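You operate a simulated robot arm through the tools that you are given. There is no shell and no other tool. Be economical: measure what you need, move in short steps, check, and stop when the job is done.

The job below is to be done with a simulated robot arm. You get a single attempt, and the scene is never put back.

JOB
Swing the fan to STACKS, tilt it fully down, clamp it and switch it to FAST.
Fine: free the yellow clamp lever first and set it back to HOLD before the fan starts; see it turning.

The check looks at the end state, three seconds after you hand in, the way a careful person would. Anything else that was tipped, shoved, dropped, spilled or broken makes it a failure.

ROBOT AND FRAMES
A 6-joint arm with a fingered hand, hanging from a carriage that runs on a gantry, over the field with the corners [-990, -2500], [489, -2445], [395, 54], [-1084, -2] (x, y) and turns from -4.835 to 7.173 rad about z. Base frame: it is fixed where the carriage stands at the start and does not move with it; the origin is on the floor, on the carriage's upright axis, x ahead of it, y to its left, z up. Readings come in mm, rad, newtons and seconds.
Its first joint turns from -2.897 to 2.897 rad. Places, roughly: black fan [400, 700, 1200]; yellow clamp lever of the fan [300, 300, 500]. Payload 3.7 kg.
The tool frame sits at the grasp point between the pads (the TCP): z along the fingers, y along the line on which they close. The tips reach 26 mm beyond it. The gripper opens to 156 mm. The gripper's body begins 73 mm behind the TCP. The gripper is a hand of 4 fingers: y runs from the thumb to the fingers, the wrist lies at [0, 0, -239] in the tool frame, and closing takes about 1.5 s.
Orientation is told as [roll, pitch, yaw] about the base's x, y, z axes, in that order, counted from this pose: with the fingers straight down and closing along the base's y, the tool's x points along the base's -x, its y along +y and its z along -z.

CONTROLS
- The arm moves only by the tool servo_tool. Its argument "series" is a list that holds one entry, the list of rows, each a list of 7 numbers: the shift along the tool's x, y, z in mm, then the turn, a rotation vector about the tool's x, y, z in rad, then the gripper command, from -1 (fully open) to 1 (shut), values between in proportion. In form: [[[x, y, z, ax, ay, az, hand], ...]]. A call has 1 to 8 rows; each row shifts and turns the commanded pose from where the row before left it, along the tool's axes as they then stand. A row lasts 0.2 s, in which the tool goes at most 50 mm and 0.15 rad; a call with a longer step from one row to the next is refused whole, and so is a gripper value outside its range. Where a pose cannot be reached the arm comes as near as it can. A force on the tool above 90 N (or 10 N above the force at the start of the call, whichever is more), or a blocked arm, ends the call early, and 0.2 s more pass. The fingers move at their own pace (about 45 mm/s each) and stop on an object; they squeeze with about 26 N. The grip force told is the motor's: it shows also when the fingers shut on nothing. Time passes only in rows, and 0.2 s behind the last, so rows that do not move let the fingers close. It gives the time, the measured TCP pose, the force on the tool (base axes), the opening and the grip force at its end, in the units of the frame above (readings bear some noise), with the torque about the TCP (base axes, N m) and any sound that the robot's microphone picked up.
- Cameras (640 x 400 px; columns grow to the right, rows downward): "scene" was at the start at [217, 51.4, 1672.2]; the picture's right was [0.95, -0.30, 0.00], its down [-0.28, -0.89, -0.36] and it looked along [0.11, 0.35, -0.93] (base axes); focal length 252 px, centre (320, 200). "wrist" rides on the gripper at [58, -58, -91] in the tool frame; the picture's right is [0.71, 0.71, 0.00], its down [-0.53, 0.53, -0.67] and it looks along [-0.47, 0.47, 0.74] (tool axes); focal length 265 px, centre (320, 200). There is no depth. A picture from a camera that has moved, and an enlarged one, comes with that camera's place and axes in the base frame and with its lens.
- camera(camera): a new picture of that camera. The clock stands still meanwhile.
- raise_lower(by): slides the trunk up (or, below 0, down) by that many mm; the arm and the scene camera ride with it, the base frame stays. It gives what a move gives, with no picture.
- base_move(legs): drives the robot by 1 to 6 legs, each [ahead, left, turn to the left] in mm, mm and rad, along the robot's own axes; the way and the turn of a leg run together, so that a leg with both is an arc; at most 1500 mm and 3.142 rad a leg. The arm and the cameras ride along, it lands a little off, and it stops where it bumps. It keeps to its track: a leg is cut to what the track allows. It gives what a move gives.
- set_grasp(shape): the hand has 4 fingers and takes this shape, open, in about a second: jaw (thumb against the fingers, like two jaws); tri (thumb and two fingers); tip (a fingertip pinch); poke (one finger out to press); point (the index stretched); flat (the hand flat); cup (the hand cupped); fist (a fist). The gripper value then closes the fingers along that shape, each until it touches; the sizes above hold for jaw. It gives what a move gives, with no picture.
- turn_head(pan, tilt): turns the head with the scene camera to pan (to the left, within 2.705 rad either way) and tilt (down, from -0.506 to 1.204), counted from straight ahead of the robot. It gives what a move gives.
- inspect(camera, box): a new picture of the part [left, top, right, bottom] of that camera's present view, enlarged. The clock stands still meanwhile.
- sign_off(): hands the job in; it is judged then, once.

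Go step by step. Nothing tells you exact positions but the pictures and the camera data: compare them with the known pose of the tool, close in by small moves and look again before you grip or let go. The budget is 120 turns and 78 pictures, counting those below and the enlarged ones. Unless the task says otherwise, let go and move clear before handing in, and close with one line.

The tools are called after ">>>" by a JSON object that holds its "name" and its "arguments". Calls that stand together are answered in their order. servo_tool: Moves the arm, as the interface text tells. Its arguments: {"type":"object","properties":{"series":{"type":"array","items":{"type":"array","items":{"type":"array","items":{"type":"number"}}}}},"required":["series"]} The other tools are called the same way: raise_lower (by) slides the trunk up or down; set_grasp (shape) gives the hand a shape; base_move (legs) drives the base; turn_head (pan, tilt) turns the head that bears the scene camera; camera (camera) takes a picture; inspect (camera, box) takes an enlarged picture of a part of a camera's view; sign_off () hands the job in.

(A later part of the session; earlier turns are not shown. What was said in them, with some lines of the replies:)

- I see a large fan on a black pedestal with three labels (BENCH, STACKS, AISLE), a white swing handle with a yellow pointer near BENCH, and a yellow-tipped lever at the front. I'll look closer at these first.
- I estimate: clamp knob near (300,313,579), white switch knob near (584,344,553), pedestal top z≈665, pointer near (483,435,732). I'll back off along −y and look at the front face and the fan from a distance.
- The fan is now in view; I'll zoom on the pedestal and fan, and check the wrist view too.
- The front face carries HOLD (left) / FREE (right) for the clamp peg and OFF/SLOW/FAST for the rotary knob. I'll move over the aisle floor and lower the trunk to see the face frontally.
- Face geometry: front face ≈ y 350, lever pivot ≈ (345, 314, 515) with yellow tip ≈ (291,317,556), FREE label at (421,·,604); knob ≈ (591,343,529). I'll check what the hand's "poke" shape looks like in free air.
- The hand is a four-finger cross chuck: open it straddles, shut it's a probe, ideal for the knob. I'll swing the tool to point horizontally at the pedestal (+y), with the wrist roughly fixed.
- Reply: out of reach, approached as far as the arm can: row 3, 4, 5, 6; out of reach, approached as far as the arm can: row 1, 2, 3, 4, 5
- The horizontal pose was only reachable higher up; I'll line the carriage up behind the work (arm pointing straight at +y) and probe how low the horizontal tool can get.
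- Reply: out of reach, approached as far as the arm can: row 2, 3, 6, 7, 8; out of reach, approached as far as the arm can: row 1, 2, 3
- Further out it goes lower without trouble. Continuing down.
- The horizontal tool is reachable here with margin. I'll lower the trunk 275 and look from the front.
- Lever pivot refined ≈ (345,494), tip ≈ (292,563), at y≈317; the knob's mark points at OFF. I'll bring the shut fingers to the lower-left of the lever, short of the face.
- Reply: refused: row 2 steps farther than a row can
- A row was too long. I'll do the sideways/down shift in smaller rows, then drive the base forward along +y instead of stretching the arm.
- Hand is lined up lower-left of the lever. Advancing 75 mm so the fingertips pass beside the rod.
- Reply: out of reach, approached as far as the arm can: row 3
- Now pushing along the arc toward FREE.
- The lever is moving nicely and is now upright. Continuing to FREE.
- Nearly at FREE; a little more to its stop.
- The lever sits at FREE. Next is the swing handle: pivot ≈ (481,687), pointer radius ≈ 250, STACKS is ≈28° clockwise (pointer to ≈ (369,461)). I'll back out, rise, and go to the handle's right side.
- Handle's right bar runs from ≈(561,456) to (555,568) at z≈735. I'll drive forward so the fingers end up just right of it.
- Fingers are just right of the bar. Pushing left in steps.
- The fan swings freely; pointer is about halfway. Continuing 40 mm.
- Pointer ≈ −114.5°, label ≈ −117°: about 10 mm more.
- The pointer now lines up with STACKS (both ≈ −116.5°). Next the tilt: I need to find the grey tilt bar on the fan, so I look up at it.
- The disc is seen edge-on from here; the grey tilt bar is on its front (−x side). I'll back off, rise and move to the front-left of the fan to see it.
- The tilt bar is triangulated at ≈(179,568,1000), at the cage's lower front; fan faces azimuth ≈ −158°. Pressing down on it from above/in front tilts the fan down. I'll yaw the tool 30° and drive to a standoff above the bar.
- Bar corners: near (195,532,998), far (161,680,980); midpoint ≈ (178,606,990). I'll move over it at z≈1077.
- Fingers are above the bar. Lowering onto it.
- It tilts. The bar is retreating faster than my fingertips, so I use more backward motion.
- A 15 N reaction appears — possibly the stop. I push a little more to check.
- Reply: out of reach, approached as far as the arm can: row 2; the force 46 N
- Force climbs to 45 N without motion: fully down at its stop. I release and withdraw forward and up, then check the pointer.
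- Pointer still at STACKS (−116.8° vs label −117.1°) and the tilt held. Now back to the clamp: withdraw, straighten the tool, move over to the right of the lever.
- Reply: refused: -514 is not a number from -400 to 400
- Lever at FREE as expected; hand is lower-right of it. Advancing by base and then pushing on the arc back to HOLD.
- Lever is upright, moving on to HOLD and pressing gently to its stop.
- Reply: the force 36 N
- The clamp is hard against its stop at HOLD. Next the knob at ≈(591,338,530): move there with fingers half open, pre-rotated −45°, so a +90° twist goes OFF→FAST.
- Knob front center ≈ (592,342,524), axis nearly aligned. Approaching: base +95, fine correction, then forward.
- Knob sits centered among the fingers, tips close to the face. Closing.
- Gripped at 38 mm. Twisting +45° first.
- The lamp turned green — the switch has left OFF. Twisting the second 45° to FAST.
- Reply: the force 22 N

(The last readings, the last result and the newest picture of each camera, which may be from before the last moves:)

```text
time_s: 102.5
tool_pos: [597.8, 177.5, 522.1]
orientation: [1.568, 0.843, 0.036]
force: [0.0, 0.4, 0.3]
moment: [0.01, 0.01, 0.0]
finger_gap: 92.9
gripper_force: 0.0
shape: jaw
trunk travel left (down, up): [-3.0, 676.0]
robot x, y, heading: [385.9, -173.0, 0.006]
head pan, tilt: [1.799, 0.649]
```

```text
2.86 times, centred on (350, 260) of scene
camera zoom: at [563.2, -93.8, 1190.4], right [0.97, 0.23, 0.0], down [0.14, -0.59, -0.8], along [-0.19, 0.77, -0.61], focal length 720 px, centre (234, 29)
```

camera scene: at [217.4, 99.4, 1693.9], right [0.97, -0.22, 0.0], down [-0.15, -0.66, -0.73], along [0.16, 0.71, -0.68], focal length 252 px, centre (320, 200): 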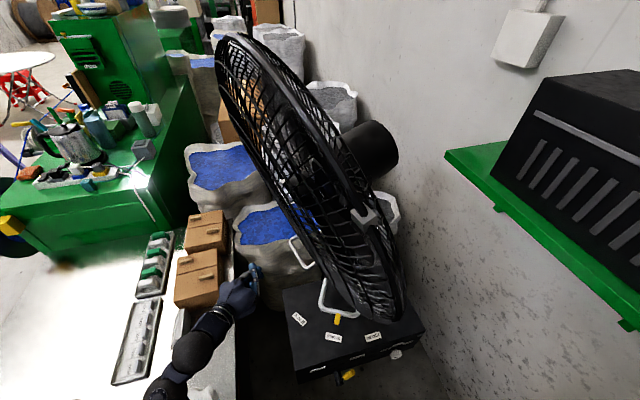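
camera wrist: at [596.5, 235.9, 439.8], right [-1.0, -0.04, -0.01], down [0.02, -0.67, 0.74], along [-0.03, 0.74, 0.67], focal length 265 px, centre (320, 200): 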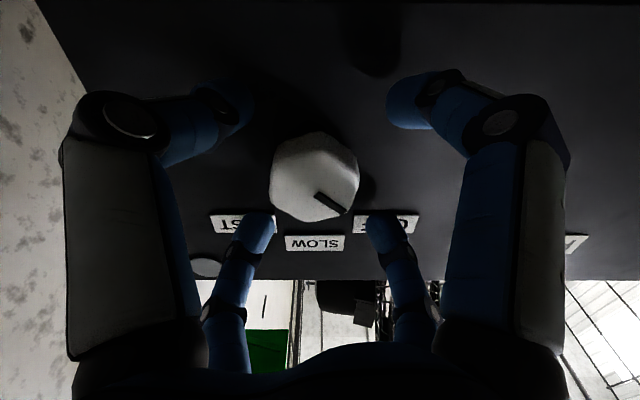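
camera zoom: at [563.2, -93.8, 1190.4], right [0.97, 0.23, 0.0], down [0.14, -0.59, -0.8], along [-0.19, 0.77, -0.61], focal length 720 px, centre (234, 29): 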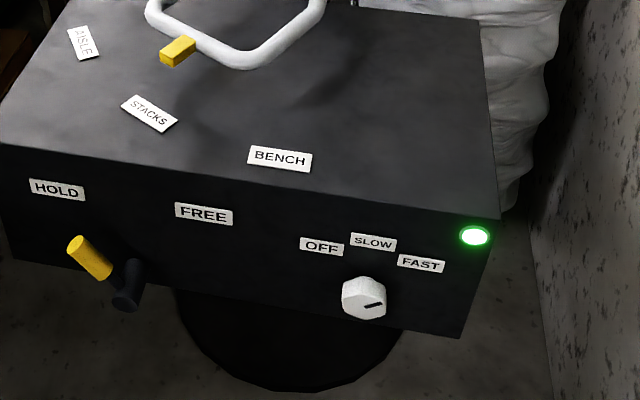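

The mark now points to FAST (mirror image of OFF), lamp green, clamp at HOLD. I close in on the details with the wrist camera and look at the fan to see it turning.

>>> {"name": "inspect", "arguments": {"camera": "wrist", "box": [220, 0, 420, 200]}}

>>> {"name": "base_move", "arguments": {"legs": [[0, -200, 0]]}}

>>> {"name": "turn_head", "arguments": {"pan": 1.9, "tilt": 0.1}}

>>> {"name": "camera", "arguments": {"camera": "scene"}}

```text
2.00 times, centred on (320, 100) of wrist
camera zoom: at [519.9, 81.7, 526.6], right [0.06, 0.0, 1.0], down [0.77, -0.64, -0.04], along [0.64, 0.77, -0.04], focal length 531 px, centre (320, 400)
```

zoom: 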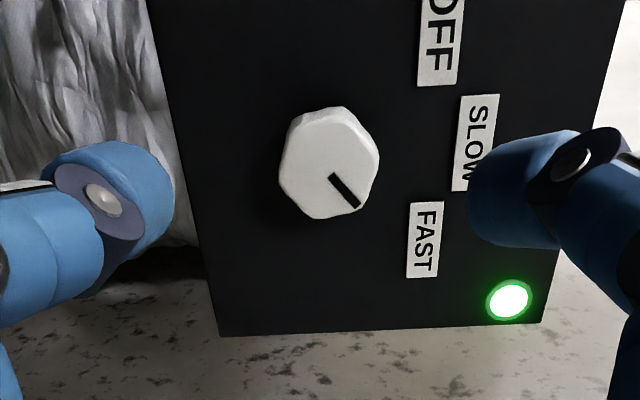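

```text
time_s: 104.2
tool_pos: [600.5, -28.5, 522.3]
orientation: [1.569, 0.84, 0.036]
force: [0.5, 0.1, -0.2]
moment: [0.03, -0.01, 0.0]
finger_gap: 93.1
gripper_force: 0.1
shape: jaw
trunk travel left (down, up): [-3.0, 676.0]
robot x, y, heading: [381.8, -382.7, 0.007]
head pan, tilt: [1.799, 0.649]
```

```text
time_s: 105.1
tool_pos: [600.3, -28.4, 523.0]
orientation: [1.568, 0.842, 0.037]
force: [-0.2, -0.3, -0.8]
moment: [0.01, 0.02, -0.04]
finger_gap: 93.0
gripper_force: 0.0
shape: jaw
trunk travel left (down, up): [-3.0, 676.0]
robot x, y, heading: [383.3, -380.0, 0.007]
head pan, tilt: [1.901, 0.099]
```

```text
11 pictures are left
camera scene: at [554.8, -296.8, 1240.8], right [0.94, 0.33, 0.0], down [0.03, -0.09, -0.99], along [-0.33, 0.94, -0.1], focal length 252 px, centre (320, 200)
```

scene: 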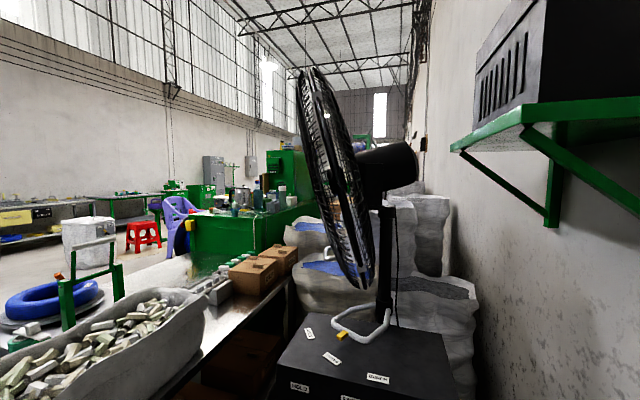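

Mark points at FAST; the fan is tilted down. Two enlarged views with time between to see the blades turn.

>>> {"name": "inspect", "arguments": {"camera": "scene", "box": [280, 50, 430, 300]}}

>>> {"name": "servo_tool", "arguments": {"series": [[[0, 0, 0, 0, 0, 0, -0.2], [0, 0, 0, 0, 0, 0, -0.2], [0, 0, 0, 0, 0, 0, -0.2]]]}}

>>> {"name": "inspect", "arguments": {"camera": "scene", "box": [280, 50, 430, 300]}}

```text
1.60 times, centred on (355, 175) of scene
camera zoom: at [554.8, -296.8, 1240.8], right [0.94, 0.33, 0.0], down [0.03, -0.09, -0.99], along [-0.33, 0.94, -0.1], focal length 403 px, centre (264, 240)
```

zoom: 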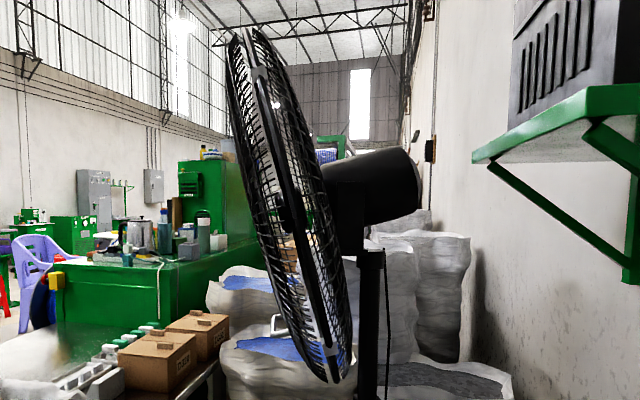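

```text
time_s: 105.9
tool_pos: [600.4, -27.9, 522.6]
orientation: [1.569, 0.842, 0.036]
force: [0.7, -0.3, -0.6]
moment: [-0.03, -0.01, 0.0]
finger_gap: 93.0
gripper_force: 0.0
shape: jaw
trunk travel left (down, up): [-3.0, 676.0]
robot x, y, heading: [386.9, -384.0, 0.005]
head pan, tilt: [1.901, 0.099]
```

```text
1.60 times, centred on (355, 175) of scene
camera zoom: at [554.7, -296.8, 1240.9], right [0.94, 0.33, 0.0], down [0.03, -0.09, -1.0], along [-0.33, 0.94, -0.1], focal length 403 px, centre (264, 240)
```

zoom: 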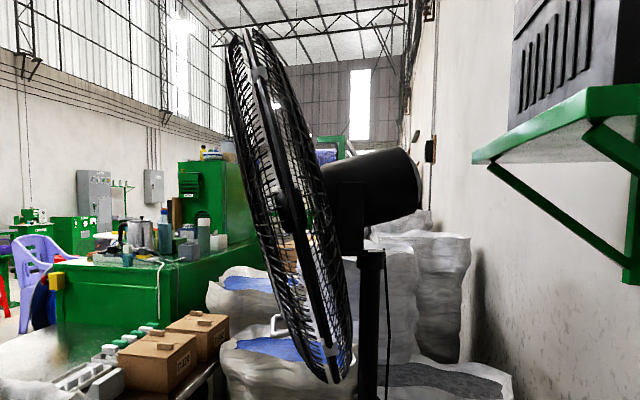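

The view is too edge-on to be sure. I'll raise and shift left to look into the cage.

>>> {"name": "raise_lower", "arguments": {"by": 400}}

>>> {"name": "raise_lower", "arguments": {"by": 180}}

>>> {"name": "base_move", "arguments": {"legs": [[-550, 0, 0]]}}

>>> {"name": "turn_head", "arguments": {"pan": 1.2, "tilt": 0.5}}

>>> {"name": "inspect", "arguments": {"camera": "scene", "box": [180, 60, 400, 300]}}

>>> {"name": "servo_tool", "arguments": {"series": [[[0, 0, 0, 0, 0, 0, -0.2]]]}}

>>> {"name": "inspect", "arguments": {"camera": "scene", "box": [180, 60, 400, 300]}}

```text
time_s: 109.8
tool_pos: [601.7, -28.3, 922.3]
orientation: [1.568, 0.841, 0.037]
force: [0.2, 0.6, 0.0]
moment: [-0.02, 0.03, 0.02]
finger_gap: 92.9
gripper_force: 0.0
shape: jaw
trunk travel left (down, up): [-403.0, 276.0]
robot x, y, heading: [385.8, -383.1, 0.003]
head pan, tilt: [1.901, 0.099]
```

```text
time_s: 111.8
tool_pos: [600.6, -28.6, 1103.1]
orientation: [1.569, 0.841, 0.036]
force: [-0.3, -0.2, -0.9]
moment: [0.0, 0.0, 0.04]
finger_gap: 93.3
gripper_force: 0.1
shape: jaw
trunk travel left (down, up): [-583.0, 96.0]
robot x, y, heading: [383.2, -383.2, 0.006]
head pan, tilt: [1.901, 0.099]
```

```text
time_s: 114.9
tool_pos: [57.6, -30.2, 1102.9]
orientation: [1.569, 0.839, 0.031]
force: [0.0, 0.3, -0.4]
moment: [0.02, 0.02, 0.02]
finger_gap: 93.1
gripper_force: 0.0
shape: jaw
trunk travel left (down, up): [-583.0, 96.0]
robot x, y, heading: [-159.5, -385.3, -0.002]
head pan, tilt: [1.901, 0.099]
```

```text
time_s: 116.0
tool_pos: [57.3, -30.3, 1102.7]
orientation: [1.57, 0.841, 0.032]
force: [0.2, -0.2, 0.4]
moment: [0.06, -0.03, 0.0]
finger_gap: 93.0
gripper_force: 0.1
shape: jaw
trunk travel left (down, up): [-583.0, 96.0]
robot x, y, heading: [-160.6, -383.6, -0.003]
head pan, tilt: [1.201, 0.499]
```

```text
1.67 times, centred on (290, 180) of scene
camera zoom: at [74.3, -301.1, 1783.9], right [0.93, -0.36, 0.0], down [-0.17, -0.45, -0.88], along [0.32, 0.82, -0.48], focal length 420 px, centre (370, 233)
```

zoom: 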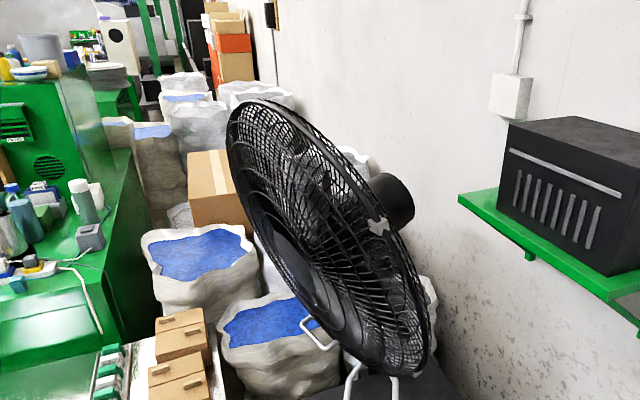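

```text
time_s: 116.4
tool_pos: [58.9, -30.1, 1102.0]
orientation: [1.568, 0.842, 0.032]
force: [0.1, 0.2, -0.4]
moment: [-0.02, -0.02, 0.02]
finger_gap: 92.9
gripper_force: 0.1
shape: jaw
trunk travel left (down, up): [-583.0, 96.0]
robot x, y, heading: [-158.6, -385.4, -0.002]
head pan, tilt: [1.201, 0.499]
```

```text
1.67 times, centred on (290, 180) of scene
camera zoom: at [74.3, -301.1, 1783.9], right [0.93, -0.36, 0.0], down [-0.17, -0.45, -0.88], along [0.32, 0.82, -0.48], focal length 420 px, centre (370, 233)
```

zoom: 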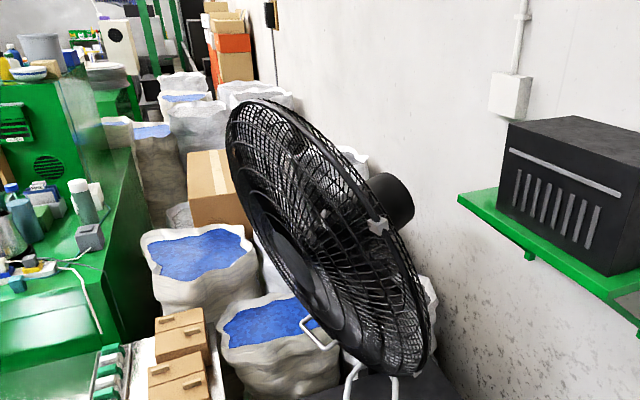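

The pattern inside the cage seems to shift between frames; one tighter pair to be certain.

>>> {"name": "inspect", "arguments": {"camera": "scene", "box": [200, 90, 340, 260]}}

>>> {"name": "servo_tool", "arguments": {"series": [[[0, 0, 0, 0, 0, 0, -0.2], [0, 0, 0, 0, 0, 0, -0.2]]]}}

>>> {"name": "inspect", "arguments": {"camera": "scene", "box": [200, 90, 340, 260]}}

>>> {"name": "inspect", "arguments": {"camera": "scene", "box": [260, 240, 400, 380]}}

```text
2.35 times, centred on (270, 175) of scene
camera zoom: at [74.3, -301.1, 1783.9], right [0.93, -0.36, 0.0], down [-0.17, -0.45, -0.88], along [0.32, 0.82, -0.48], focal length 593 px, centre (438, 259)
```

zoom: 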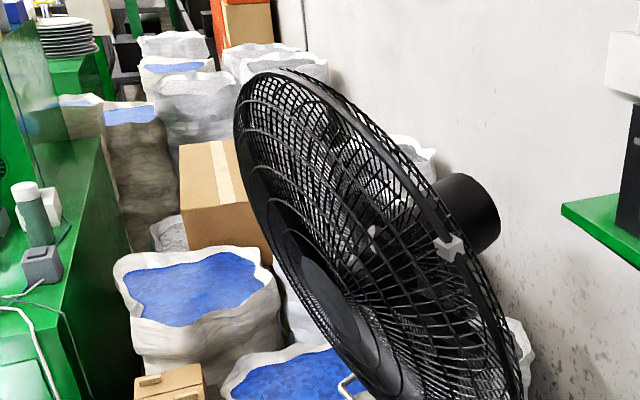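

```text
time_s: 117.0
tool_pos: [59.3, -30.5, 1103.4]
orientation: [1.568, 0.841, 0.033]
force: [-0.5, 0.8, 0.6]
moment: [-0.04, -0.01, 0.01]
finger_gap: 93.2
gripper_force: 0.2
shape: jaw
trunk travel left (down, up): [-583.0, 96.0]
robot x, y, heading: [-156.4, -380.8, -0.002]
head pan, tilt: [1.201, 0.499]
```

```text
2.35 times, centred on (270, 175) of scene
camera zoom: at [74.3, -301.1, 1783.9], right [0.93, -0.36, 0.0], down [-0.17, -0.45, -0.88], along [0.32, 0.82, -0.48], focal length 593 px, centre (438, 259)
```

zoom: 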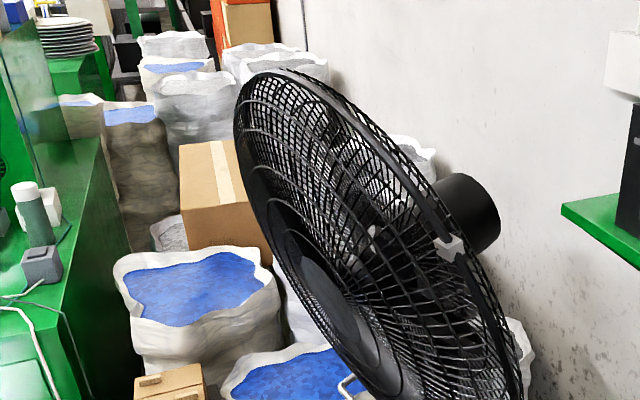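

```text
2.86 times, centred on (330, 310) of scene
camera zoom: at [74.3, -301.1, 1783.9], right [0.93, -0.36, 0.0], down [-0.17, -0.45, -0.88], along [0.32, 0.82, -0.48], focal length 720 px, centre (291, -114)
```

zoom: 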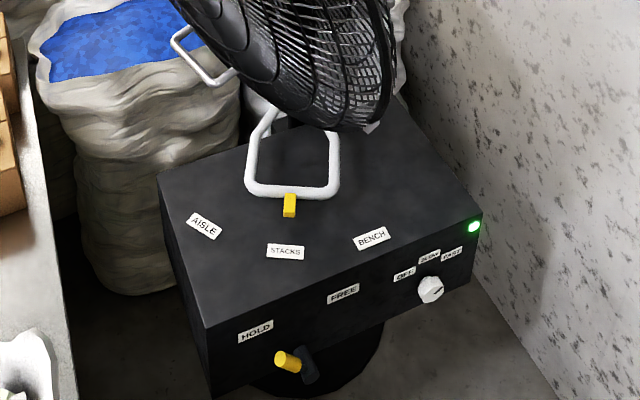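

Pointer, clamp, knob and lamp all read correctly. The last pair may have aliased with the blade period, so one more frame at a different interval.

>>> {"name": "servo_tool", "arguments": {"series": [[[0, 0, 0, 0, 0, 0, -0.2]]]}}

>>> {"name": "inspect", "arguments": {"camera": "scene", "box": [200, 90, 340, 260]}}

```text
time_s: 117.4
tool_pos: [59.2, -29.2, 1101.9]
orientation: [1.569, 0.84, 0.03]
force: [0.3, -0.7, -0.2]
moment: [0.0, -0.02, -0.02]
finger_gap: 92.9
gripper_force: 0.0
shape: jaw
trunk travel left (down, up): [-583.0, 96.0]
robot x, y, heading: [-160.9, -382.1, -0.0]
head pan, tilt: [1.201, 0.499]
```

```text
2.35 times, centred on (270, 175) of scene
camera zoom: at [74.3, -301.1, 1783.9], right [0.93, -0.36, 0.0], down [-0.17, -0.45, -0.88], along [0.32, 0.82, -0.48], focal length 593 px, centre (438, 259)
```

zoom: 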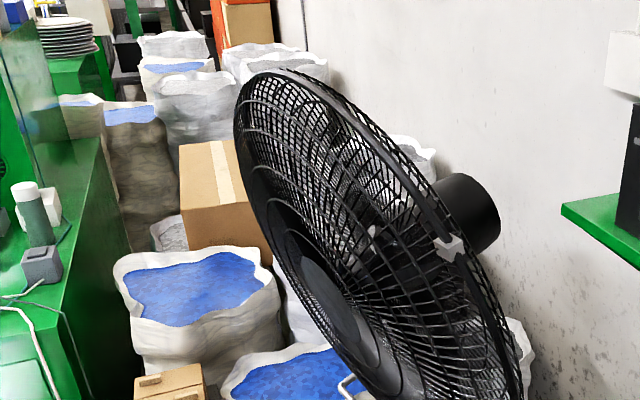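

The blade pattern inside the cage differs again from the last frame, so the fan is turning. The pointer is at STACKS, the fan is fully tilted down, the clamp is at HOLD, the knob is on FAST with the lamp green, and the hand is clear, so I'm handing in.

>>> {"name": "sign_off", "arguments": {}}

```text
The job is handed in.
```

The fan is swung to STACKS and tilted down to its stop. I clamped it at HOLD before switching it on; it is now on FAST and turning, and the hand is clear.
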